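You operate a simulated robot arm through the tools that you are given. There is no shell and no other tool. Be economical: measure what you need, move in short steps, check, and stop when the job is done.

You are at the controls of a simulated robot arm. One attempt, no reset.

JOB
Zero the reel counter, crank out 1.2 metres of cable, set the catch.
Fine: the plug stays in its holder.

Only the result counts: the job must be done as asked and must still hold three seconds after the hand-in. Knocking over, shifting, dropping, spilling or breaking anything else fails it.

ROBOT AND FRAMES
A 7-joint arm with a two-finger parallel gripper on a trunk, on a base that drives. Base frame: it is fixed to the floor where the robot stands at the start and does not move with it; the origin is under the middle of the robot, x ahead of it, y to its left, z up. Readings come in mm, rad, newtons and seconds.
With the tool pointing down near the work surface it reaches from about 260 to 700 mm from the robot's upright axis, wherever it stands. Its first joint turns from -2.897 to 2.897 rad. Places, roughly: reel catch lever [400, -100, 900]; reel drum [600, 0, 700]; zero key of the cable reel [500, 0, 1000]. Payload 1.57 kg.
The TCP is the grasp point between the finger pads, 30 mm short of the fingertips. In the tool frame z runs along the fingers and y along their closing line. Largest opening 80 mm; finger width 17, thickness 12; the body of the gripper, 40 by 82 mm, starts 80 mm behind the TCP.
Orientation is that of the tool frame in the base frame, as [roll, pitch, yaw] about the fixed x, y, z axes, in that order (R = Rz(yaw) Ry(pitch) Rx(roll)). With the fingers straight down and closing along the base's y, the tool's x points along the base's -x, its y along +y and its z along -z.

CONTROLS
- The arm moves only by the tool move_arm. Its arguments are lists of equal length, an entry for each row: "slide": the shift along the base's x, y, z in units of 30 mm (1.0 is 30 mm), a list of three; "angular": the turn, a rotation vector about the base's x, y, z in units of 5 degrees (1.0 is 5 degrees), a list of three; "gripper": the gripper command, from -1 (fully open) to 1 (shut), values between in proportion. In form: {"slide": [[tx, ty, tz], ...], "angular": [[wx, wy, wz], ...], "gripper": [gripper, ...]}. A call has 1 to 20 rows; each row shifts and turns the commanded pose from where the row before left it. A call with a number of a shift or a turn outside -1 to 1 is refused whole. Each row takes 0.2 s and may step no farther than 50 mm and 0.15 rad from the row before; otherwise, or with a gripper value out of range, the whole call is refused. Where a pose cannot be reached the arm comes as near as it can. A force on the tool above 50 N (or 10 N above the force at the start of the call, whichever is more), or a blocked arm, ends the call early, and 0.2 s more pass. The fingers move at their own pace (about 72 mm/s each) and stop on an object; they squeeze with about 36 N. The grip force told is the motor's: it shows also when the fingers shut on nothing. Time passes only in rows, and 0.2 s behind the last, so rows that do not move let the fingers close. The reply holds the time, the measured pose of the TCP, the force on the tool along the base axes, the opening and the grip force, in the units named above and with some noise, with the torque about the TCP (base axes, N m) and any sound that the robot's microphone picked up.
- Cameras (640 x 400 px; columns grow to the right, rows downward): "scene" is now at [2.2, 107.7, 1497.2]; the picture's right is [-0.36, -0.93, 0.00], its down [-0.55, 0.22, -0.80] and it looks along [0.75, -0.29, -0.59] (base axes); focal length 279 px, centre (320, 200). "wrist" rides on the gripper at [72, -7, -122] in the tool frame; the picture's right is [0.09, 1.00, 0.00], its down [-0.84, 0.08, -0.54] and it looks along [-0.54, 0.05, 0.84] (tool axes); focal length 238 px, centre (320, 200). There is no depth. A picture from a camera that has moved, and an enlarged one, comes with that camera's place and axes in the base frame and with its lens.
- get_image(camera): a new picture of that camera. It takes no simulated time.
- raise_lower(by): slides the trunk up (or, below 0, down) by that many mm; the arm and the scene camera ride with it, the base frame stays. It gives what a move gives, with no picture.
- base_move(legs): drives the robot by 1 to 6 legs, each [ahead, left, turn to the left] in mm, mm and rad, along the robot's own axes; the way and the turn of a leg run together, so that a leg with both is an arc; at most 1500 mm and 3.142 rad a leg. The arm and the cameras ride along, it lands a little off, and it stops where it bumps. It gives what a move gives.
- turn_head(pan, tilt): turns the head with the scene camera to pan (to the left, within 1.501 rad either way) and tilt (down, from -0.506 to 1.204), counted from straight ahead of the robot. It gives what a move gives.
- enlarge(camera, box): a new picture of the part [left, top, right, bottom] of that camera's present view, enlarged. It takes no simulated time.
- close_job(): hands the job in; it is judged then, once.

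Work in short steps. Places have to be worked out from the pictures, the camera data and where the tool is seen: move nearer, look again, correct. Check each grasp and each placing, and mend what went wrong. You have 120 turns and 98 pictures in all, those below and enlarged ones among them. Open the gripper and draw the arm clear of the work before you hand the job in, unless the task says otherwise; then end with one line.

The tools are called by a JSON object that holds its "name" and its "arguments". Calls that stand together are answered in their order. move_arm: Moves the arm, as the interface text tells. Its arguments: {"type":"object","properties":{"slide":{"type":"array","items":{"type":"array","items":{"type":"number"}}},"angular":{"type":"array","items":{"type":"array","items":{"type":"number"}}},"gripper":{"type":"array","items":{"type":"number"}}},"required":["slide","angular","gripper"]} The other tools are called the same way: raise_lower (by) slides the trunk up or down; base_move (legs) drives the base; turn_head (pan, tilt) turns the head that bears the scene camera; get_image (camera) takes a picture; enlarge (camera, box) takes an enlarged picture of a part of a camera's view; close_job () hands the job in.

At the start:

```text
t: 0.0
eef_pos: [399.4, 5.0, 1272.5]
tool_rot: [-3.142, 0.0, 3.141]
force: [0.2, -0.8, 0.0]
moment: [0.02, -0.03, -0.03]
grip_width: 79.8
finger_force: 0.1
trunk travel left (down, up): [-300.0, 180.0]
robot x, y, heading: [-4.0, 0.8, 0.001]
head pan, tilt: [-0.372, 0.635]
```

scene: 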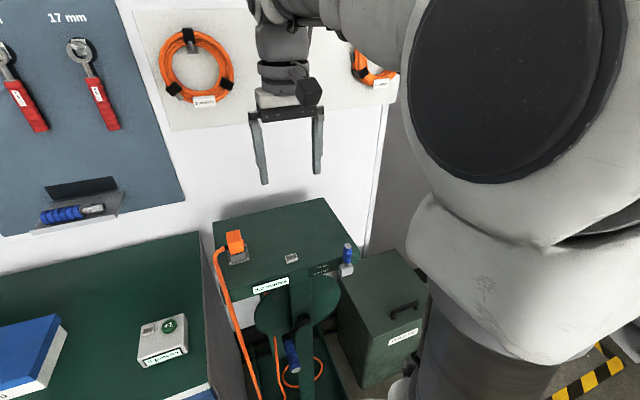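
wrist: 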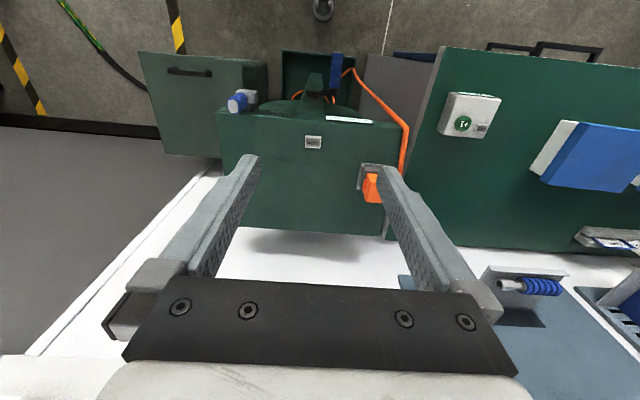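

The reel stand is in front of the robot, with a housing, crank and blue catch lever. I'll enlarge both views of it.

{"name": "enlarge", "arguments": {"camera": "scene", "box": [200, 190, 440, 400]}}

{"name": "enlarge", "arguments": {"camera": "wrist", "box": [130, 30, 450, 230]}}

```text
1.90 times, centred on (320, 295) of scene
camera zoom: at [2.2, 107.7, 1497.2], right [-0.36, -0.93, 0.0], down [-0.55, 0.22, -0.8], along [0.75, -0.29, -0.59], focal length 532 px, centre (320, 19)
```

zoom: 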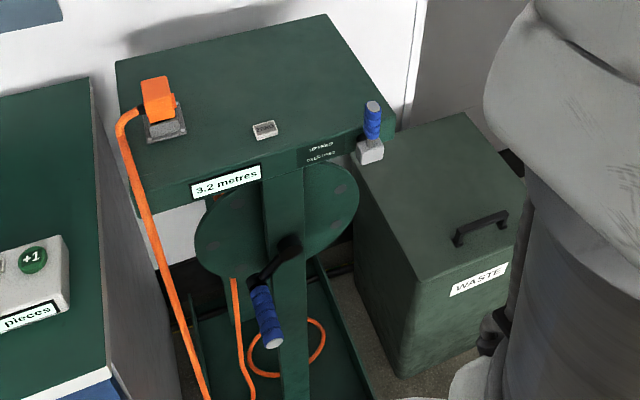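

```text
2.00 times, centred on (290, 130) of wrist
camera zoom: at [327.5, -2.2, 1394.0], right [-0.09, 1.0, 0.0], down [0.84, 0.08, 0.54], along [0.54, 0.05, -0.84], focal length 477 px, centre (380, 340)
```

zoom: 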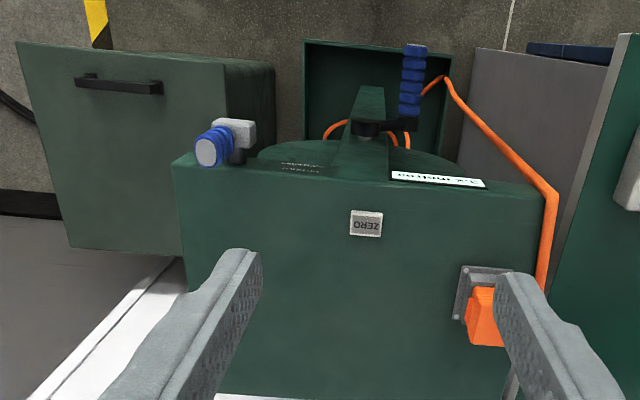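

Next I'll read the legend beside the lever and the display.

{"name": "enlarge", "arguments": {"camera": "scene", "box": [265, 225, 365, 290]}}

{"name": "enlarge", "arguments": {"camera": "scene", "box": [260, 270, 350, 390]}}

```text
6.15 times, centred on (315, 258) of scene
camera zoom: at [2.2, 107.7, 1497.2], right [-0.36, -0.93, 0.0], down [-0.55, 0.22, -0.8], along [0.75, -0.29, -0.59], focal length 1718 px, centre (351, -154)
```

zoom: 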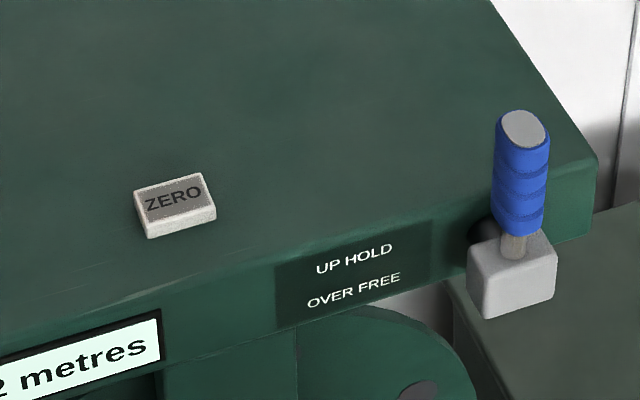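

```text
3.33 times, centred on (305, 330) of scene
camera zoom: at [2.2, 107.7, 1497.2], right [-0.36, -0.93, 0.0], down [-0.55, 0.22, -0.8], along [0.75, -0.29, -0.59], focal length 930 px, centre (370, -233)
```

zoom: 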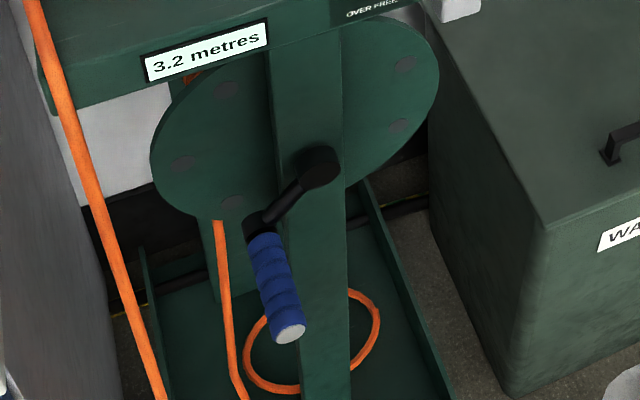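

Estimated positions: zero key about (476, 0, 963), lever tip about (427, -133, 997), crank hub about (427, -9, 755) with radius about 100, and handle at x 342–431. The lever stands UP, which is HOLD. I'll move nearer the lever and look.

{"name": "move_arm", "arguments": {"slide": [[-0.5, -0.5, -0.8], [-0.5, -0.5, -0.8], [-0.5, -0.5, -0.8], [-0.5, -0.5, -0.8]], "angular": [[0, 0, 0], [0, 0, 0], [0, 0, 0], [0, 0, 0]], "gripper": [1, 1, 1, 1]}}

{"name": "get_image", "arguments": {"camera": "wrist"}}

{"name": "get_image", "arguments": {"camera": "scene"}}

```text
t: 1.0
eef_pos: [340.6, -54.6, 1177.6]
tool_rot: [3.141, 0.0, -3.142]
force: [0.0, -0.5, 0.0]
moment: [-0.01, -0.01, 0.01]
grip_width: 0.2
finger_force: 21.6
trunk travel left (down, up): [-300.0, 180.0]
robot x, y, heading: [-1.2, 0.5, -0.004]
head pan, tilt: [-0.372, 0.635]
```

```text
91 pictures are left
camera wrist: at [268.3, -61.9, 1300.2], right [-0.09, 1.0, 0.0], down [0.84, 0.08, 0.54], along [0.54, 0.05, -0.84], focal length 238 px, centre (320, 200)
```

wrist: 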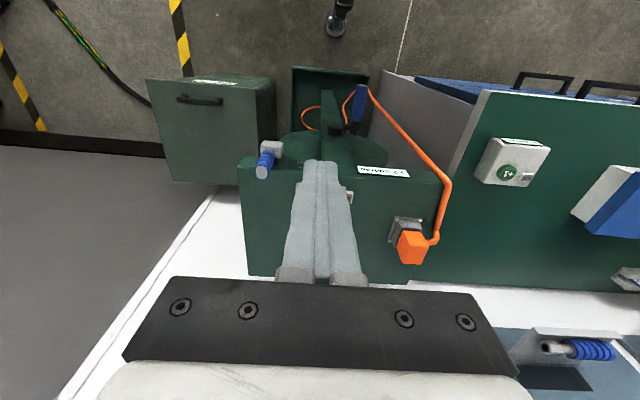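

```text
90 pictures are left
camera scene: at [2.2, 107.7, 1497.2], right [-0.36, -0.93, 0.0], down [-0.55, 0.22, -0.8], along [0.75, -0.29, -0.59], focal length 279 px, centre (320, 200)
```

scene: 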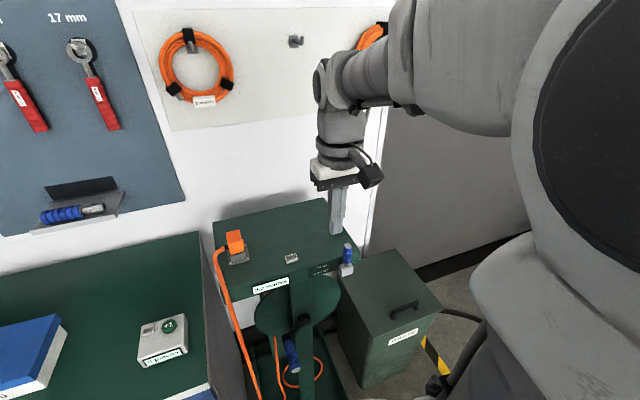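

I'll enlarge the wrist view of the lever to refine its position.

{"name": "enlarge", "arguments": {"camera": "wrist", "box": [230, 70, 390, 190]}}

```text
3.33 times, centred on (310, 130) of wrist
camera zoom: at [268.3, -61.9, 1300.2], right [-0.09, 1.0, 0.0], down [0.84, 0.08, 0.54], along [0.54, 0.05, -0.84], focal length 794 px, centre (353, 433)
```

zoom: 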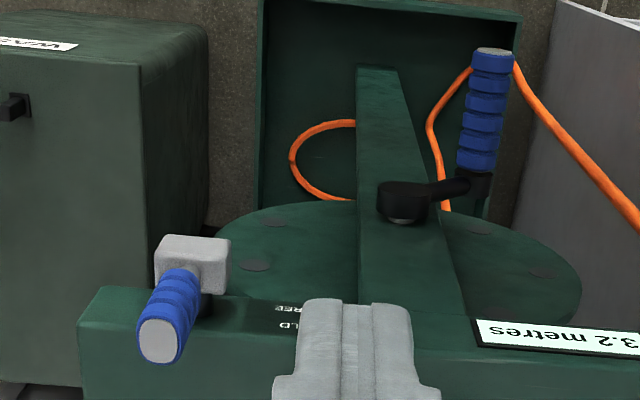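

The lever handle is about (403, -120), spanning z 970–1028, and pivots about x. I'll bring the closed fingers to its inner (+y) side at tip height.

{"name": "move_arm", "arguments": {"slide": [[0.7, 0, -0.7], [0.7, 0, -0.8], [0.7, 0, -0.8], [0, 0, -0.8], [0, 0, -0.8], [0, 0, -0.8], [0, 0, -0.4]], "angular": [[0, 0, 0], [0, 0, 0], [0, 0, 0], [0, 0, 0], [0, 0, 0], [0, 0, 0], [0, 0, 0]], "gripper": [1, 1, 1, 1, 1, 1, 1]}}

{"name": "enlarge", "arguments": {"camera": "wrist", "box": [200, 50, 440, 200]}}

{"name": "enlarge", "arguments": {"camera": "scene", "box": [220, 180, 400, 300]}}

```text
t: 2.6
eef_pos: [401.3, -55.7, 1022.5]
tool_rot: [-3.142, 0.001, 3.141]
force: [-0.3, -1.2, 0.3]
moment: [0.0, 0.0, 0.01]
grip_width: 0.0
finger_force: 21.2
trunk travel left (down, up): [-300.0, 180.0]
robot x, y, heading: [-1.0, 0.5, 0.002]
head pan, tilt: [-0.372, 0.635]
```

```text
2.67 times, centred on (320, 125) of wrist
camera zoom: at [330.6, -63.5, 1145.3], right [-0.09, 1.0, 0.0], down [0.84, 0.08, 0.54], along [0.54, 0.05, -0.84], focal length 636 px, centre (320, 400)
```

zoom: 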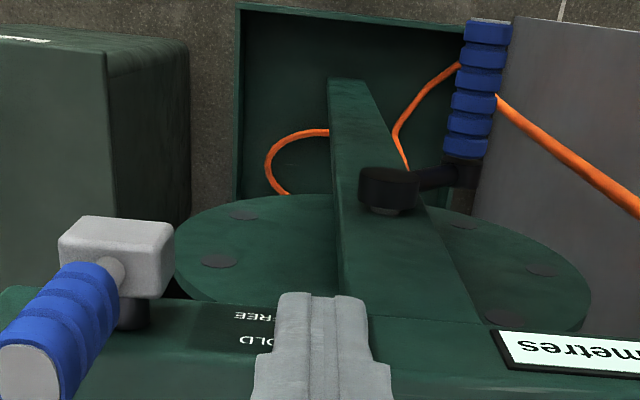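

```text
3.33 times, centred on (310, 240) of scene
camera zoom: at [2.3, 107.7, 1497.2], right [-0.36, -0.93, 0.0], down [-0.55, 0.22, -0.8], along [0.75, -0.29, -0.59], focal length 930 px, centre (353, 67)
```

zoom: 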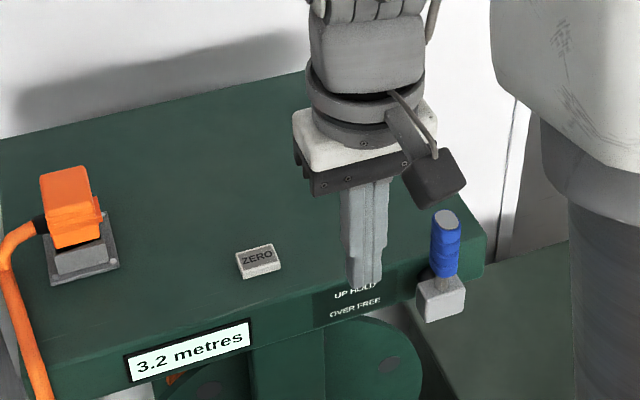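

Refined lever: x ≈ 394, y ≈ -111, tip z ≈ 1042, pivot z about 965. I'll push it toward -y with the fingertips.

{"name": "move_arm", "arguments": {"slide": [[-0.25, -0.3, 0.1], [0, -0.5, 0], [0, -0.5, 0], [0, -0.5, 0], [0, -0.5, 0], [0, -0.5, 0]], "angular": [[0, 0, 0], [0, 0, 0], [0, 0, 0], [0, 0, 0], [0, 0, 0], [0, 0, 0]], "gripper": [1, 1, 1, 1, 1, 1]}}

{"name": "enlarge", "arguments": {"camera": "scene", "box": [220, 180, 400, 300]}}

```text
t: 4.0
eef_pos: [395.3, -139.0, 1025.1]
tool_rot: [-3.141, -0.001, -3.142]
force: [-0.5, 1.1, -0.8]
moment: [-0.02, -0.02, 0.01]
grip_width: 0.0
finger_force: 21.6
trunk travel left (down, up): [-300.0, 180.0]
robot x, y, heading: [0.5, 1.2, -0.0]
head pan, tilt: [-0.372, 0.635]
```

```text
3.33 times, centred on (310, 240) of scene
camera zoom: at [2.2, 107.7, 1497.2], right [-0.36, -0.93, 0.0], down [-0.55, 0.22, -0.8], along [0.75, -0.29, -0.59], focal length 930 px, centre (353, 67)
```

zoom: 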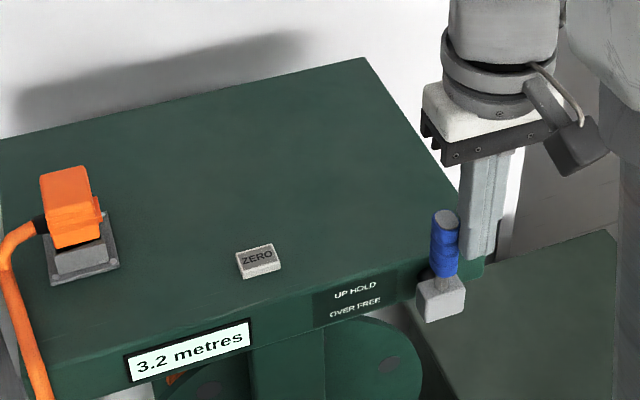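

No contact: the fingers passed the lever without touching it. I'll check from the wrist camera whether they went above it or behind it.

{"name": "get_image", "arguments": {"camera": "wrist"}}

{"name": "enlarge", "arguments": {"camera": "scene", "box": [320, 220, 380, 280]}}

```text
85 pictures are left
camera wrist: at [323.4, -146.8, 1147.5], right [-0.09, 1.0, 0.0], down [0.84, 0.08, 0.54], along [0.54, 0.05, -0.84], focal length 238 px, centre (320, 200)
```

wrist: 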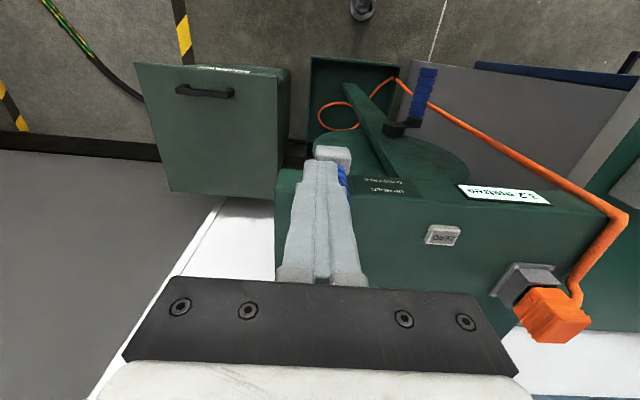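

```text
6.67 times, centred on (350, 250) of scene
camera zoom: at [2.2, 107.7, 1497.2], right [-0.36, -0.93, 0.0], down [-0.55, 0.22, -0.8], along [0.75, -0.29, -0.59], focal length 1861 px, centre (120, -133)
```

zoom: 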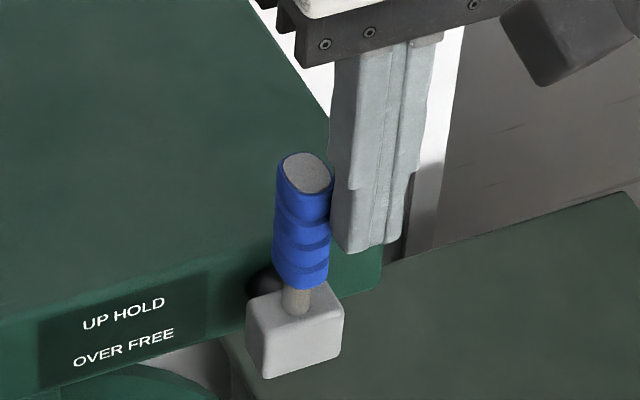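

The lever lies further out and lower than I judged: x about 417, y about -125, tip about z 1000. I'll lift over, come back to the +y side at x≈416 and go a bit lower.

{"name": "move_arm", "arguments": {"slide": [[0, -0.2, 1], [0, 0, 1], [0.35, 1, 0], [0.35, 1, 0], [0, 0.5, 0], [0, 0, -1], [0, 0, -1], [0, 0, -0.6], [0, 0, 0]], "angular": [[0, 0, 0], [0, 0, 0], [0, 0, 0], [0, 0, 0], [0, 0, 0], [0, 0, 0], [0, 0, 0], [0, 0, 0], [0, 0, 0]], "gripper": [1, 1, 1, 1, 1, 1, 1, 1, 1]}}

{"name": "move_arm", "arguments": {"slide": [[0, -0.5, 0], [0, -0.5, 0], [0, -0.4, 0]], "angular": [[0, 0, 0], [0, 0, 0], [0, 0, 0]], "gripper": [1, 1, 1]}}

{"name": "enlarge", "arguments": {"camera": "scene", "box": [320, 220, 380, 280]}}

```text
t: 6.0
eef_pos: [416.3, -68.1, 1007.3]
tool_rot: [-3.14, 0.001, -3.141]
force: [0.2, -0.8, -0.2]
moment: [0.01, -0.03, 0.03]
grip_width: 0.2
finger_force: 21.4
trunk travel left (down, up): [-300.0, 180.0]
robot x, y, heading: [0.9, -1.4, 0.001]
head pan, tilt: [-0.372, 0.635]
```

```text
t: 6.8
eef_pos: [415.9, -110.6, 1008.4]
tool_rot: [3.14, 0.001, 3.141]
force: [-0.8, 3.1, 3.7]
moment: [0.07, -0.01, -0.02]
grip_width: 0.0
finger_force: 21.0
trunk travel left (down, up): [-300.0, 180.0]
robot x, y, heading: [-1.3, 1.0, 0.002]
head pan, tilt: [-0.372, 0.635]
```

```text
6.67 times, centred on (350, 250) of scene
camera zoom: at [2.0, 108.1, 1497.3], right [-0.36, -0.93, 0.0], down [-0.55, 0.22, -0.81], along [0.75, -0.29, -0.59], focal length 1861 px, centre (120, -133)
```

zoom: 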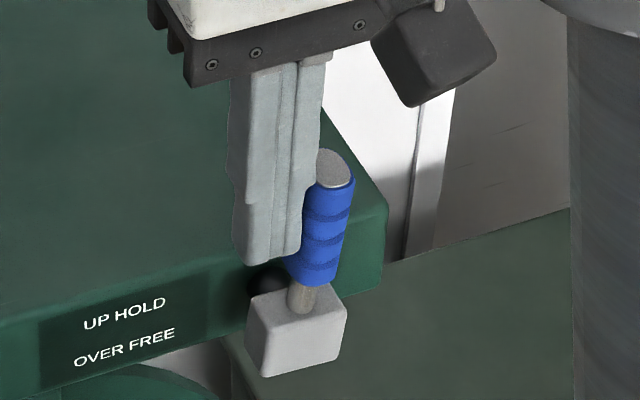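

The lever is tilting to -y under a light push. I'll continue over and down.

{"name": "move_arm", "arguments": {"slide": [[0, -0.5, 0], [0, -0.5, 0], [0, -0.5, -0.1], [0, -0.5, -0.2], [0, -0.4, -0.3]], "angular": [[0, 0, 0], [0, 0, 0], [0, 0, 0], [0, 0, 0], [0, 0, 0]], "gripper": [1, 1, 1, 1, 1]}}

{"name": "enlarge", "arguments": {"camera": "scene", "box": [310, 210, 400, 300]}}

```text
t: 8.0
eef_pos: [415.2, -169.9, 999.3]
tool_rot: [3.132, 0.005, -3.133]
force: [-12.1, 14.0, 33.4]
moment: [0.09, 0.4, -0.11]
grip_width: 0.0
finger_force: 21.2
trunk travel left (down, up): [-300.0, 180.0]
robot x, y, heading: [2.7, 3.0, -0.003]
head pan, tilt: [-0.372, 0.635]
stopped in row 5: the force on the tool passed its limit at 63 N (the readings are from after the stop); the commanded pose is now the measured one
```

```text
4.44 times, centred on (355, 255) of scene
camera zoom: at [-1.5, 110.2, 1497.6], right [-0.36, -0.93, 0.0], down [-0.55, 0.21, -0.81], along [0.75, -0.29, -0.59], focal length 1241 px, centre (164, -44)
```

zoom: 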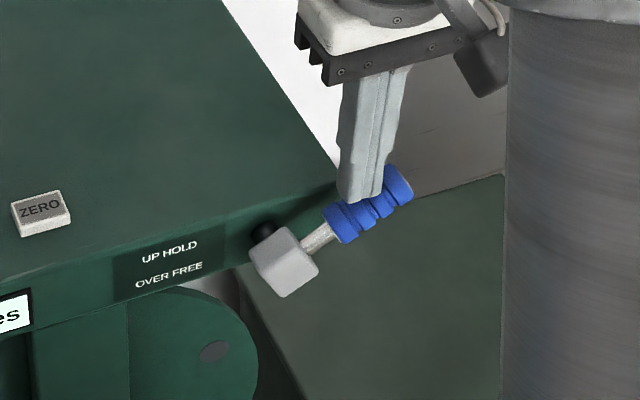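

The lever is tilted well over and met 63 N, perhaps its stop. I'll back off and see whether it stays.

{"name": "move_arm", "arguments": {"slide": [[0, 0, 0.5], [0, 0, 1], [0, 0, 0.5]], "angular": [[0, 0, 0], [0, 0, 0], [0, 0, 0]], "gripper": [1, 1, 1]}}

{"name": "enlarge", "arguments": {"camera": "scene", "box": [310, 210, 400, 300]}}

```text
t: 8.8
eef_pos: [418.4, -173.2, 1053.5]
tool_rot: [3.134, 0.001, -3.135]
force: [-0.2, 0.6, 1.0]
moment: [-0.03, 0.0, -0.02]
grip_width: 0.0
finger_force: 21.3
trunk travel left (down, up): [-300.0, 180.0]
robot x, y, heading: [-2.2, 1.2, 0.0]
head pan, tilt: [-0.372, 0.635]
```

```text
4.44 times, centred on (355, 255) of scene
camera zoom: at [1.9, 108.0, 1497.1], right [-0.36, -0.93, 0.0], down [-0.55, 0.22, -0.8], along [0.75, -0.29, -0.59], focal length 1241 px, centre (164, -44)
```

zoom: 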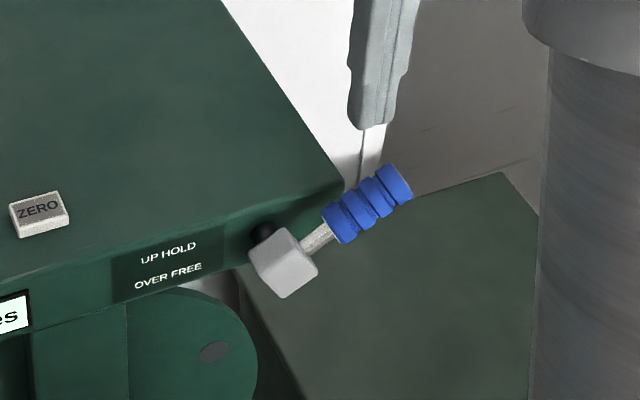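

The lever stays over at about 60°, FREE. The zero key triangulates to (480, 0, 956), so I'll go above it.

{"name": "move_arm", "arguments": {"slide": [[0.35, 0.96, 0], [0.35, 0.96, 0], [0.34, 0.96, 0], [0.34, 0.96, 0], [0.34, 0.96, 0], [0.34, 0.96, 0], [0, 0, -0.9], [0, 0, -0.6]], "angular": [[0, 0, 0], [0, 0, 0], [0, 0, 0], [0, 0, 0], [0, 0, 0], [0, 0, 0], [0, 0, 0], [0, 0, 0]], "gripper": [1, 1, 1, 1, 1, 1, 1, 1]}}

{"name": "enlarge", "arguments": {"camera": "scene", "box": [220, 210, 340, 300]}}

{"name": "enlarge", "arguments": {"camera": "wrist", "box": [260, 90, 380, 180]}}

```text
t: 10.6
eef_pos: [481.5, 1.0, 1011.1]
tool_rot: [3.135, 0.002, -3.137]
force: [-0.4, -0.2, 0.1]
moment: [0.01, 0.04, -0.03]
grip_width: 0.0
finger_force: 21.3
trunk travel left (down, up): [-300.0, 180.0]
robot x, y, heading: [-0.7, 3.7, 0.0]
head pan, tilt: [-0.372, 0.635]
```

```text
4.44 times, centred on (280, 255) of scene
camera zoom: at [2.0, 108.0, 1497.2], right [-0.36, -0.93, 0.0], down [-0.55, 0.22, -0.8], along [0.75, -0.29, -0.59], focal length 1241 px, centre (498, -44)
```

zoom: 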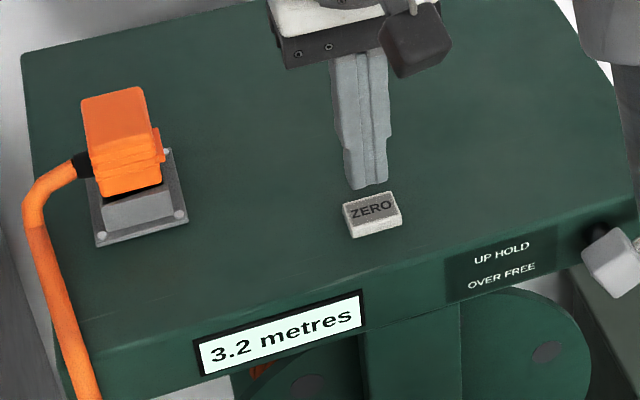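

```text
4.44 times, centred on (320, 135) of wrist
camera zoom: at [409.3, -8.5, 1133.4], right [-0.1, 1.0, 0.01], down [0.84, 0.08, 0.54], along [0.54, 0.06, -0.84], focal length 1059 px, centre (320, 489)
```

zoom: 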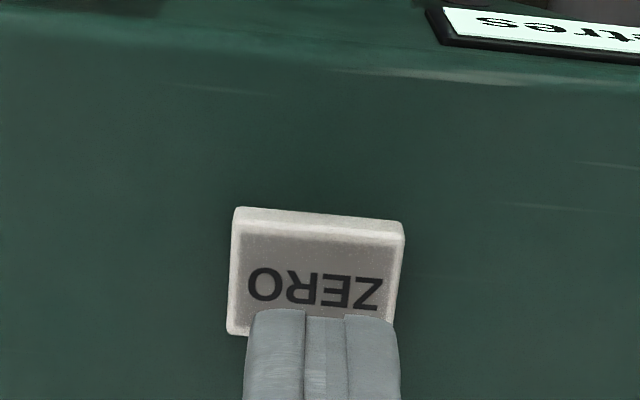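

The fingertip projects onto the key centre, so I'll press straight down in small steps.

{"name": "move_arm", "arguments": {"slide": [[-0.1, 0, -0.4], [0, 0, -0.3], [0, 0, -0.2], [0, 0, -0.15], [0, 0, -0.15]], "angular": [[0, 0, 0], [0, 0, 0], [0, 0, 0], [0, 0, 0], [0, 0, 0]], "gripper": [1, 1, 1, 1, 1]}}

{"name": "enlarge", "arguments": {"camera": "scene", "box": [220, 210, 340, 300]}}

```text
t: 11.9
eef_pos: [476.9, -0.8, 980.3]
tool_rot: [3.135, 0.013, -3.135]
force: [-12.0, 0.5, 26.7]
moment: [-0.04, 0.48, -0.03]
grip_width: 0.0
finger_force: 21.3
trunk travel left (down, up): [-300.0, 180.0]
robot x, y, heading: [-0.7, -0.9, 0.001]
head pan, tilt: [-0.372, 0.635]
heard: click
stopped in row 5: the force on the tool passed its limit at 53 N (the readings are from after the stop); the commanded pose is now the measured one
```

```text
4.44 times, centred on (280, 255) of scene
camera zoom: at [-1.4, 108.1, 1497.2], right [-0.36, -0.93, 0.0], down [-0.55, 0.21, -0.81], along [0.75, -0.29, -0.59], focal length 1241 px, centre (498, -44)
```

zoom: 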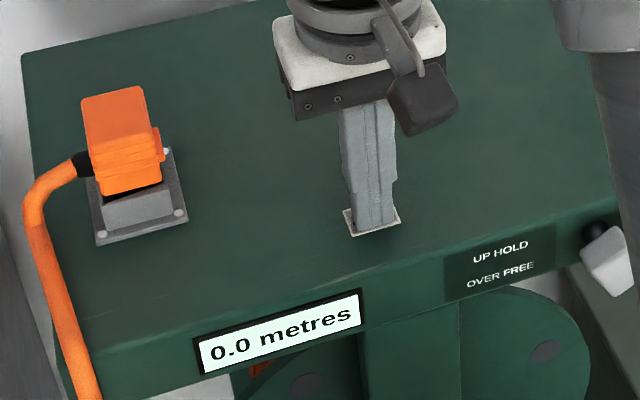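

The counter reads 0.0 metres. I'll retreat up and back to in front of the housing, opening the gripper, then lower the trunk for the crank.

{"name": "move_arm", "arguments": {"slide": [[0, 0, 0.6], [0, 0, 1], [0, 0, 1], [-0.9, 0.3, 1], [-0.9, 0.3, 1], [-0.9, 0.3, 1], [-0.9, 0.3, 1], [-0.3, 0.3, 1], [0, 0, 1]], "angular": [[0, 0, 0], [0, 0, 0], [0, 0, 0], [0, 0, 0], [0, 0, 0], [0, 0, 0], [0, 0, 0], [0, 0, 0], [0, 0, 0]], "gripper": [1, 1, 1, 1, 1, 0.2, 0.2, 0.2, 0.2]}}

{"name": "enlarge", "arguments": {"camera": "scene", "box": [200, 190, 440, 400]}}

{"name": "enlarge", "arguments": {"camera": "wrist", "box": [180, 0, 460, 175]}}

```text
t: 13.9
eef_pos: [361.2, 46.2, 1234.9]
tool_rot: [3.134, 0.01, -3.135]
force: [0.7, 0.7, -0.5]
moment: [0.0, 0.0, -0.01]
grip_width: 32.2
finger_force: 0.0
trunk travel left (down, up): [-300.0, 180.0]
robot x, y, heading: [-1.2, 4.6, 0.002]
head pan, tilt: [-0.372, 0.635]
```

```text
1.90 times, centred on (320, 295) of scene
camera zoom: at [1.8, 108.1, 1497.2], right [-0.36, -0.93, 0.0], down [-0.55, 0.22, -0.8], along [0.75, -0.29, -0.59], focal length 532 px, centre (320, 19)
```

zoom: 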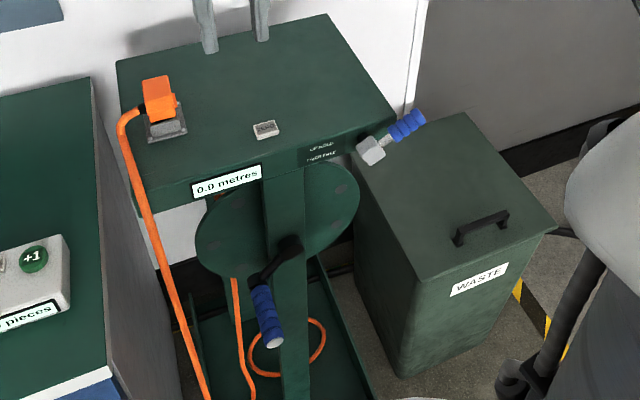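

```text
2.29 times, centred on (320, 88) of wrist
camera zoom: at [288.2, 37.2, 1356.6], right [-0.1, 1.0, 0.01], down [0.83, 0.08, 0.55], along [0.55, 0.06, -0.83], focal length 545 px, centre (320, 457)
```

zoom: 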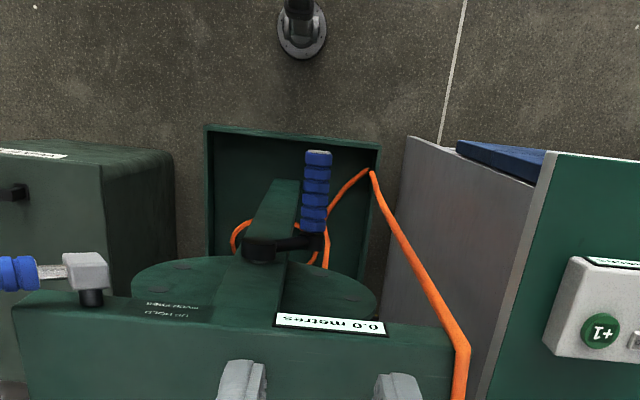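

The handle tip is about (339, 47, 680) and the hub about (429, -6, 751). I'll lower the trunk.

{"name": "raise_lower", "arguments": {"by": -280}}

{"name": "get_image", "arguments": {"camera": "scene"}}

{"name": "get_image", "arguments": {"camera": "wrist"}}

```text
t: 16.8
eef_pos: [361.5, 45.8, 954.9]
tool_rot: [3.134, 0.01, -3.135]
force: [0.1, 0.6, 0.0]
moment: [-0.01, 0.0, 0.01]
grip_width: 32.0
finger_force: 0.1
trunk travel left (down, up): [-20.0, 460.0]
robot x, y, heading: [-4.6, 2.0, 0.003]
head pan, tilt: [-0.372, 0.635]
```

```text
75 pictures are left
camera scene: at [1.8, 108.1, 1217.3], right [-0.36, -0.93, 0.0], down [-0.55, 0.22, -0.8], along [0.75, -0.29, -0.59], focal length 279 px, centre (320, 200)
```

scene: 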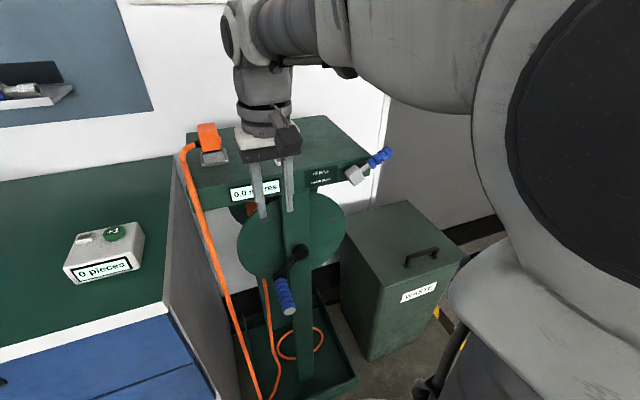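

```text
74 pictures are left
camera wrist: at [288.5, 37.0, 1076.2], right [-0.1, 1.0, 0.01], down [0.83, 0.08, 0.55], along [0.55, 0.06, -0.83], focal length 238 px, centre (320, 200)
```

wrist: 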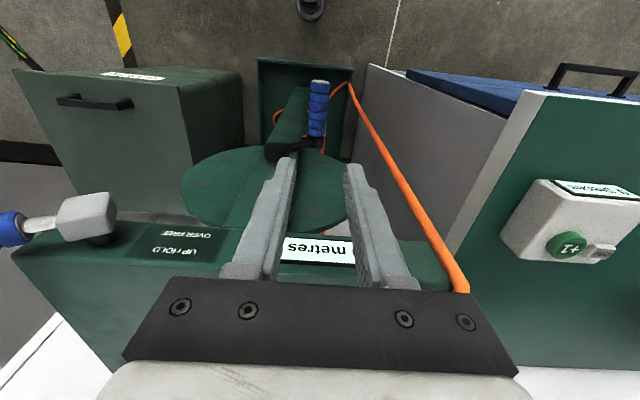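

I'll open to about 60 mm and lower to z≈765, then check alignment with the handle.

{"name": "move_arm", "arguments": {"slide": [[0, 0, -1], [0, 0, -1], [0, 0, -1], [0, 0, -1], [0, 0, -1], [0, 0, -1]], "angular": [[0, 0, 0], [0, 0, 0], [0, 0, 0], [0, 0, 0], [0, 0, 0], [0, 0, 0]], "gripper": [-0.5, -0.5, -0.5, -0.5, -0.5, -0.5]}}

{"name": "enlarge", "arguments": {"camera": "scene", "box": [180, 140, 400, 320]}}

{"name": "get_image", "arguments": {"camera": "wrist"}}

```text
t: 18.2
eef_pos: [361.4, 46.0, 774.8]
tool_rot: [3.134, 0.014, -3.135]
force: [1.2, 0.6, -0.8]
moment: [-0.02, 0.02, 0.01]
grip_width: 59.8
finger_force: 0.1
trunk travel left (down, up): [-20.0, 460.0]
robot x, y, heading: [0.8, 0.6, 0.001]
head pan, tilt: [-0.372, 0.635]
```

```text
2.22 times, centred on (290, 230) of scene
camera zoom: at [1.7, 108.0, 1217.2], right [-0.36, -0.93, 0.0], down [-0.55, 0.22, -0.81], along [0.75, -0.29, -0.59], focal length 620 px, centre (387, 133)
```

zoom: 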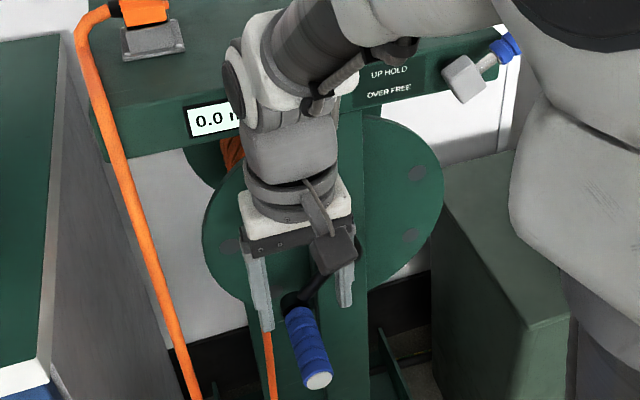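

```text
72 pictures are left
camera wrist: at [289.3, 37.4, 896.3], right [-0.1, 1.0, 0.01], down [0.83, 0.08, 0.55], along [0.55, 0.06, -0.83], focal length 238 px, centre (320, 200)
```

wrist: 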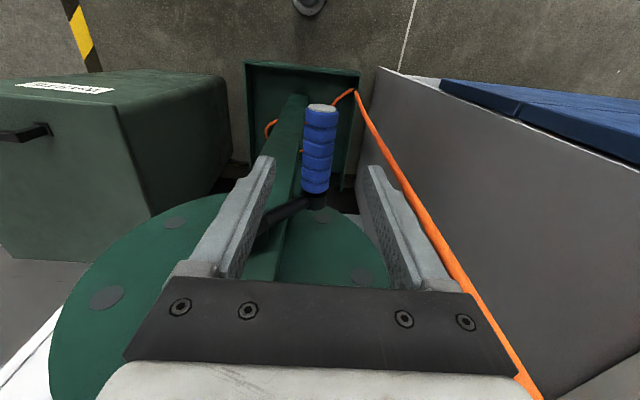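

The handle sits centred between the fingers (y≈46, axis z≈684). I'll lower onto it and close.

{"name": "move_arm", "arguments": {"slide": [[0, 0, -1], [0, 0, -1], [0, 0, -1], [0, 0, 0], [0, 0, 0], [0, 0, 0]], "angular": [[0, 0, 0], [0, 0, 0], [0, 0, 0], [0, 0, 0], [0, 0, 0], [0, 0, 0]], "gripper": [-0.5, -0.5, -0.5, -0.5, 1, 1]}}

{"name": "enlarge", "arguments": {"camera": "scene", "box": [180, 140, 400, 320]}}

{"name": "get_image", "arguments": {"camera": "wrist"}}

```text
t: 19.6
eef_pos: [362.1, 45.7, 683.9]
tool_rot: [3.134, 0.01, -3.133]
force: [0.5, 3.1, -4.0]
moment: [0.01, -0.22, -0.28]
grip_width: 27.0
finger_force: 30.0
trunk travel left (down, up): [-20.0, 460.0]
robot x, y, heading: [0.5, 2.0, -0.004]
head pan, tilt: [-0.372, 0.635]
```

```text
2.22 times, centred on (290, 230) of scene
camera zoom: at [1.9, 108.2, 1217.1], right [-0.36, -0.93, 0.0], down [-0.55, 0.21, -0.8], along [0.75, -0.29, -0.59], focal length 620 px, centre (387, 133)
```

zoom: 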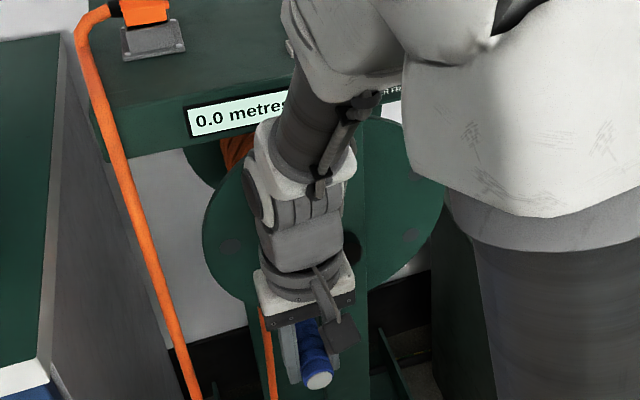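

```text
70 pictures are left
camera wrist: at [289.1, 37.3, 805.7], right [-0.1, 1.0, 0.01], down [0.83, 0.08, 0.55], along [0.55, 0.06, -0.83], focal length 238 px, centre (320, 200)
```

wrist: 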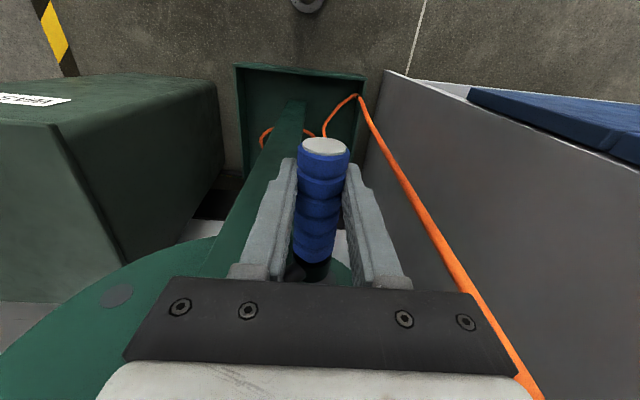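

Gripped (27 mm). I'll try a small arc toward the bottom (-y, -z) and read the display for sign and forces.

{"name": "move_arm", "arguments": {"slide": [[0, -0.41, -0.27], [0, -0.45, -0.2]], "angular": [[0, 0, 0], [0, 0, 0]], "gripper": [1, 1]}}

{"name": "enlarge", "arguments": {"camera": "scene", "box": [180, 140, 400, 320]}}

```text
t: 20.2
eef_pos: [362.2, 20.6, 667.7]
tool_rot: [3.134, 0.007, -3.136]
force: [6.9, 8.0, -23.8]
moment: [0.05, -0.33, -0.8]
grip_width: 26.7
finger_force: 37.7
trunk travel left (down, up): [-20.0, 460.0]
robot x, y, heading: [1.7, 0.1, -0.002]
head pan, tilt: [-0.372, 0.635]
```

```text
2.22 times, centred on (290, 230) of scene
camera zoom: at [3.0, 108.4, 1216.8], right [-0.36, -0.93, 0.0], down [-0.55, 0.21, -0.8], along [0.75, -0.29, -0.59], focal length 620 px, centre (387, 133)
```

zoom: 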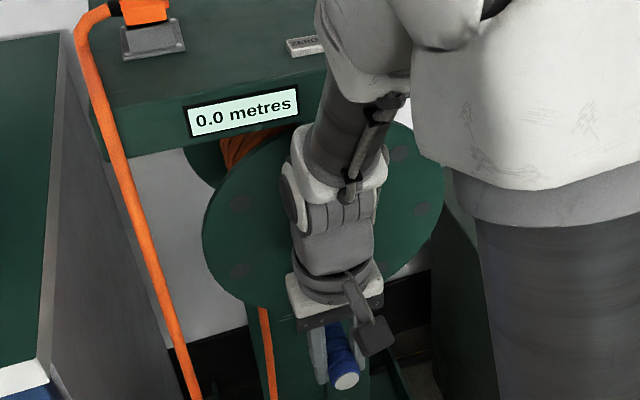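

The drum turns. The force shows the true path slightly lower (-24 N in z). I'll continue the arc with a small downward correction.

{"name": "move_arm", "arguments": {"slide": [[0, -0.47, -0.18], [0, -0.48, -0.07]], "angular": [[0, 0, 0], [0, 0, 0]], "gripper": [1, 1]}}

{"name": "enlarge", "arguments": {"camera": "scene", "box": [180, 140, 400, 320]}}

```text
t: 20.8
eef_pos: [362.6, -9.5, 662.3]
tool_rot: [3.135, 0.011, -3.136]
force: [8.7, -0.1, -17.4]
moment: [-0.01, 0.41, -0.49]
grip_width: 26.7
finger_force: 38.1
trunk travel left (down, up): [-20.0, 460.0]
robot x, y, heading: [1.5, 0.9, -0.004]
head pan, tilt: [-0.372, 0.635]
```

```text
2.22 times, centred on (290, 230) of scene
camera zoom: at [2.8, 107.9, 1217.3], right [-0.36, -0.93, 0.0], down [-0.55, 0.22, -0.8], along [0.75, -0.29, -0.59], focal length 620 px, centre (387, 133)
```

zoom: 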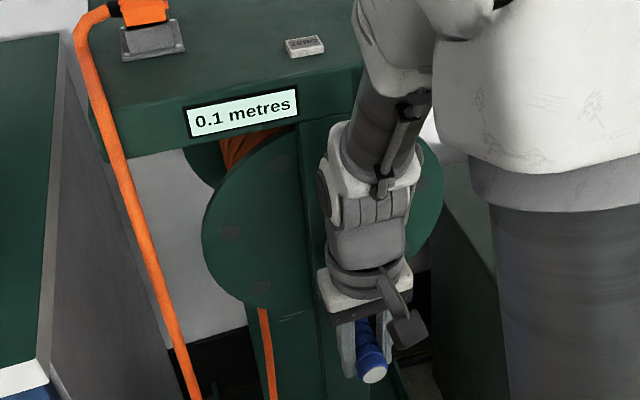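

The display shows 0.1 m and counts up, so the direction is right. I'll continue the arc with centre about (-6, 749) and r about 88.

{"name": "move_arm", "arguments": {"slide": [[0, -0.49, 0.02], [0, -0.49, 0.14], [0, -0.45, 0.23]], "angular": [[0, 0, 0], [0, 0, 0], [0, 0, 0]], "gripper": [1, 1, 1]}}

```text
t: 21.6
eef_pos: [361.8, -53.8, 675.1]
tool_rot: [3.134, 0.009, -3.137]
force: [8.9, -12.1, -19.9]
moment: [-0.11, -0.38, -0.43]
grip_width: 26.9
finger_force: 37.3
trunk travel left (down, up): [-20.0, 460.0]
robot x, y, heading: [2.9, 1.8, 0.001]
head pan, tilt: [-0.372, 0.635]
```

The steady outward pull of about 20 N means the radius is a little larger, about 91. I'll continue on that.

{"name": "move_arm", "arguments": {"slide": [[0, -0.47, 0.23], [0, -0.37, 0.38], [0, -0.29, 0.44], [0, -0.21, 0.49]], "angular": [[0, 0, 0], [0, 0, 0], [0, 0, 0], [0, 0, 0]], "gripper": [1, 1, 1, 1]}}

{"name": "enlarge", "arguments": {"camera": "scene", "box": [180, 140, 400, 320]}}

```text
t: 22.6
eef_pos: [361.9, -91.3, 721.3]
tool_rot: [3.135, 0.012, -3.133]
force: [9.5, 6.2, 1.7]
moment: [0.02, -0.5, -0.4]
grip_width: 26.8
finger_force: 37.4
trunk travel left (down, up): [-20.0, 460.0]
robot x, y, heading: [0.5, 1.1, 0.003]
head pan, tilt: [-0.372, 0.635]
```

```text
2.22 times, centred on (290, 230) of scene
camera zoom: at [2.1, 108.4, 1217.3], right [-0.36, -0.93, 0.0], down [-0.55, 0.21, -0.8], along [0.75, -0.29, -0.59], focal length 620 px, centre (387, 133)
```

zoom: 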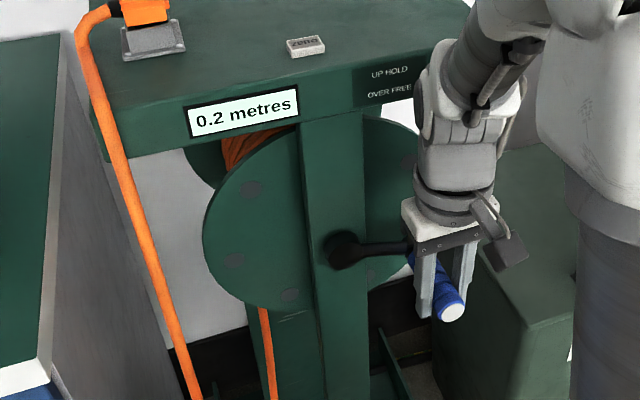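

0.2 m after about 110°, and the fit gives centre (-6, 751), r 90.5. I'll continue up the right side.

{"name": "move_arm", "arguments": {"slide": [[0, -0.1, 0.58], [0, -0.03, 0.58], [0, 0.09, 0.57], [0, 0.19, 0.54], [0, 0.29, 0.5]], "angular": [[0, 0, 0], [0, 0, 0], [0, 0, 0], [0, 0, 0], [0, 0, 0]], "gripper": [1, 1, 1, 1, 1]}}

```text
t: 23.8
eef_pos: [362.5, -75.3, 803.4]
tool_rot: [3.13, 0.005, -3.132]
force: [8.9, 24.0, -19.5]
moment: [0.17, -0.97, -0.6]
grip_width: 27.1
finger_force: 37.5
trunk travel left (down, up): [-20.0, 460.0]
robot x, y, heading: [-2.7, 0.3, 0.0]
head pan, tilt: [-0.372, 0.635]
```

An inward force of about 31 N implies the centre is slightly lower: (-5, 748), r 89. I'll correct and go over the top.

{"name": "move_arm", "arguments": {"slide": [[0, 0.46, 0.3], [0, 0.45, 0.35], [0, 0.51, 0.25], [0, 0.55, 0.15], [0, 0.57, 0.05]], "angular": [[0, 0, 0], [0, 0, 0], [0, 0, 0], [0, 0, 0], [0, 0, 0]], "gripper": [1, 1, 1, 1, 1]}}

{"name": "enlarge", "arguments": {"camera": "scene", "box": [180, 140, 400, 320]}}

```text
t: 25.0
eef_pos: [361.3, -2.9, 833.1]
tool_rot: [3.134, -0.002, -3.136]
force: [2.7, -4.0, -50.3]
moment: [-0.02, -0.56, -0.4]
grip_width: 26.3
finger_force: 37.5
trunk travel left (down, up): [-20.0, 460.0]
robot x, y, heading: [-1.5, -1.1, -0.003]
head pan, tilt: [-0.372, 0.635]
```

```text
2.22 times, centred on (290, 230) of scene
camera zoom: at [3.7, 107.7, 1216.6], right [-0.36, -0.93, 0.0], down [-0.55, 0.22, -0.8], along [0.75, -0.29, -0.6], focal length 620 px, centre (387, 133)
```

zoom: 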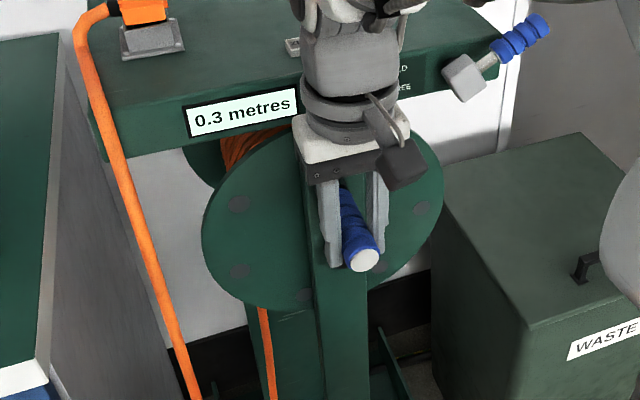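

The top pulls down 50 N, so refitting gives centre about (-9, 744.5) and r about 84.5. The display is at 0.3. I'll continue down the left side.

{"name": "move_arm", "arguments": {"slide": [[0, 0.53, -0.33], [0, 0.5, -0.19], [0, 0.46, -0.28], [0, 0.4, -0.37], [0, 0.32, -0.43]], "angular": [[0, 0, 0], [0, 0, 0], [0, 0, 0], [0, 0, 0], [0, 0, 0]], "gripper": [1, 1, 1, 1, 1]}}

```text
t: 26.2
eef_pos: [362.1, 64.4, 788.1]
tool_rot: [3.134, 0.012, -3.134]
force: [2.5, 10.3, 2.9]
moment: [0.11, -0.11, -0.45]
grip_width: 26.4
finger_force: 37.5
trunk travel left (down, up): [-20.0, 460.0]
robot x, y, heading: [1.1, 1.1, 0.005]
head pan, tilt: [-0.372, 0.635]
```

The fit is good, with low forces. I'll continue down the left side.

{"name": "move_arm", "arguments": {"slide": [[0, 0.26, -0.49], [0, 0.14, -0.52], [0, 0.03, -0.54], [0, -0.07, -0.54], [0, -0.17, -0.51], [0, -0.27, -0.47]], "angular": [[0, 0, 0], [0, 0, 0], [0, 0, 0], [0, 0, 0], [0, 0, 0], [0, 0, 0]], "gripper": [1, 1, 1, 1, 1, 1]}}

{"name": "enlarge", "arguments": {"camera": "scene", "box": [180, 140, 400, 320]}}

```text
t: 27.7
eef_pos: [360.9, 56.7, 697.7]
tool_rot: [3.139, 0.012, -3.141]
force: [-2.8, -8.8, 6.9]
moment: [-0.08, -0.64, 0.29]
grip_width: 26.3
finger_force: 36.9
trunk travel left (down, up): [-20.0, 460.0]
robot x, y, heading: [0.9, 0.8, -0.002]
head pan, tilt: [-0.372, 0.635]
stopped in row 6: the force on the tool passed its limit at 52 N (the readings are from after the stop); the commanded pose is now the measured one
```

```text
2.22 times, centred on (290, 230) of scene
camera zoom: at [1.3, 107.0, 1217.0], right [-0.36, -0.93, 0.0], down [-0.55, 0.22, -0.81], along [0.75, -0.29, -0.59], focal length 620 px, centre (387, 133)
```

zoom: 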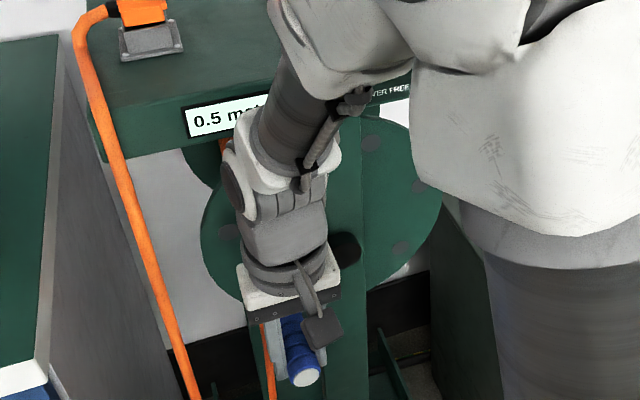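

At 0.5 m after nearly one turn, the refined fit is centre (-11, 746), r 84.5. I'll continue through the bottom.

{"name": "move_arm", "arguments": {"slide": [[0, -0.3, -0.42], [0, -0.42, -0.34], [0, -0.48, -0.25], [0, -0.52, -0.15], [0, -0.54, -0.05], [0, -0.54, 0.05]], "angular": [[0, 0, 0], [0, 0, 0], [0, 0, 0], [0, 0, 0], [0, 0, 0], [0, 0, 0]], "gripper": [1, 1, 1, 1, 1, 1]}}

```text
t: 28.5
eef_pos: [361.0, 21.5, 669.0]
tool_rot: [-3.141, 0.008, 3.139]
force: [-6.4, -11.0, 25.0]
moment: [-0.09, 1.13, 0.35]
grip_width: 26.5
finger_force: 36.9
trunk travel left (down, up): [-20.0, 460.0]
robot x, y, heading: [1.1, -4.4, -0.001]
head pan, tilt: [-0.372, 0.635]
stopped in row 4: the force on the tool passed its limit at 54 N (the readings are from after the stop); the commanded pose is now the measured one
```

The handle slipped a few mm in the grip, so the centre is effectively z≈749.5. I'll continue with that.

{"name": "move_arm", "arguments": {"slide": [[0, -0.55, -0.05], [0, -0.54, -0.05], [0, -0.54, 0.05], [0, -0.52, 0.15], [0, -0.48, 0.25]], "angular": [[0, 0, 0], [0, 0, 0], [0, 0, 0], [0, 0, 0], [0, 0, 0]], "gripper": [1, 1, 1, 1, 1]}}

{"name": "enlarge", "arguments": {"camera": "scene", "box": [180, 140, 400, 320]}}

```text
t: 29.7
eef_pos: [363.3, -59.3, 679.0]
tool_rot: [3.14, 0.009, 3.137]
force: [6.7, -23.3, -29.3]
moment: [-0.22, -0.21, 0.38]
grip_width: 26.4
finger_force: 37.3
trunk travel left (down, up): [-20.0, 460.0]
robot x, y, heading: [-2.0, 0.2, -0.003]
head pan, tilt: [-0.372, 0.635]
```

```text
2.22 times, centred on (290, 230) of scene
camera zoom: at [3.1, 106.2, 1217.3], right [-0.36, -0.93, 0.0], down [-0.55, 0.22, -0.8], along [0.75, -0.29, -0.59], focal length 620 px, centre (387, 133)
```

zoom: 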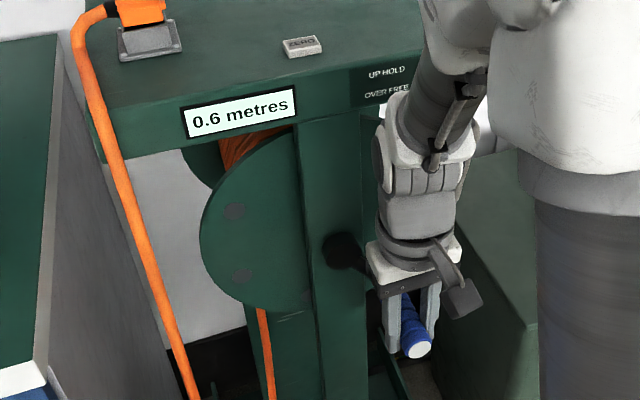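

The forces show it slightly wider here. At 0.6 m, I'll continue with centre (-13, 747.5), r 85.

{"name": "move_arm", "arguments": {"slide": [[0, -0.49, 0.24], [0, -0.36, 0.41], [0, -0.27, 0.47], [0, -0.17, 0.52], [0, -0.07, 0.54]], "angular": [[0, 0, 0], [0, 0, 0], [0, 0, 0], [0, 0, 0], [0, 0, 0]], "gripper": [1, 1, 1, 1, 1]}}

```text
t: 30.9
eef_pos: [361.3, -95.3, 745.5]
tool_rot: [3.137, 0.01, -3.141]
force: [-6.8, 15.7, 1.0]
moment: [0.15, -0.2, -0.29]
grip_width: 26.6
finger_force: 37.5
trunk travel left (down, up): [-20.0, 460.0]
robot x, y, heading: [1.2, 1.6, -0.0]
head pan, tilt: [-0.372, 0.635]
```

I'll ease slightly inward and continue up the right side.

{"name": "move_arm", "arguments": {"slide": [[0, 0.15, 0.6], [0, 0.15, 0.52], [0, 0.25, 0.48], [0, 0.34, 0.42], [0, 0.41, 0.35]], "angular": [[0, 0, 0], [0, 0, 0], [0, 0, 0], [0, 0, 0], [0, 0, 0]], "gripper": [1, 1, 1, 1, 1]}}

{"name": "enlarge", "arguments": {"camera": "scene", "box": [180, 140, 400, 320]}}

```text
t: 32.1
eef_pos: [361.9, -60.6, 817.4]
tool_rot: [3.14, 0.016, 3.139]
force: [-7.6, -14.3, 21.4]
moment: [-0.1, 0.38, 0.11]
grip_width: 26.3
finger_force: 37.6
trunk travel left (down, up): [-20.0, 460.0]
robot x, y, heading: [0.0, -0.3, -0.003]
head pan, tilt: [-0.372, 0.635]
```

```text
2.22 times, centred on (290, 230) of scene
camera zoom: at [0.5, 106.7, 1217.7], right [-0.36, -0.93, 0.0], down [-0.55, 0.22, -0.81], along [0.75, -0.29, -0.59], focal length 620 px, centre (387, 133)
```

zoom: 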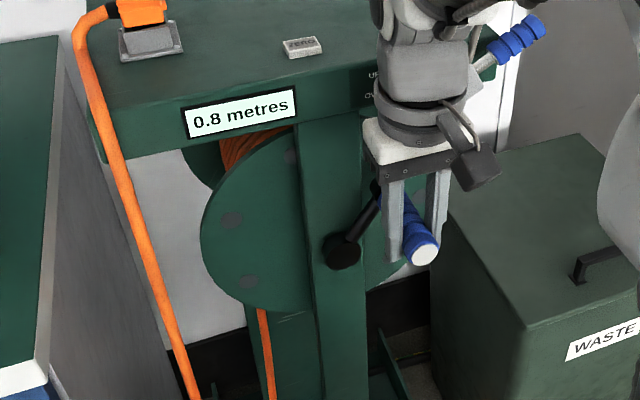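

0.8 m at about 542° gives about 0.52 m per turn, so the target is about 831° total. I'll continue over the top, slightly higher.

{"name": "move_arm", "arguments": {"slide": [[0, 0.48, 0.36], [0, 0.52, 0.17], [0, 0.54, 0.06], [0, 0.54, -0.04], [0, 0.53, -0.14]], "angular": [[0, 0, 0], [0, 0, 0], [0, 0, 0], [0, 0, 0], [0, 0, 0]], "gripper": [1, 1, 1, 1, 1]}}

```text
t: 33.3
eef_pos: [361.5, 22.9, 827.7]
tool_rot: [3.138, 0.007, -3.141]
force: [-6.2, 5.4, 8.5]
moment: [0.07, -0.04, -0.01]
grip_width: 26.7
finger_force: 37.5
trunk travel left (down, up): [-20.0, 460.0]
robot x, y, heading: [1.4, 1.9, -0.001]
head pan, tilt: [-0.372, 0.635]
```

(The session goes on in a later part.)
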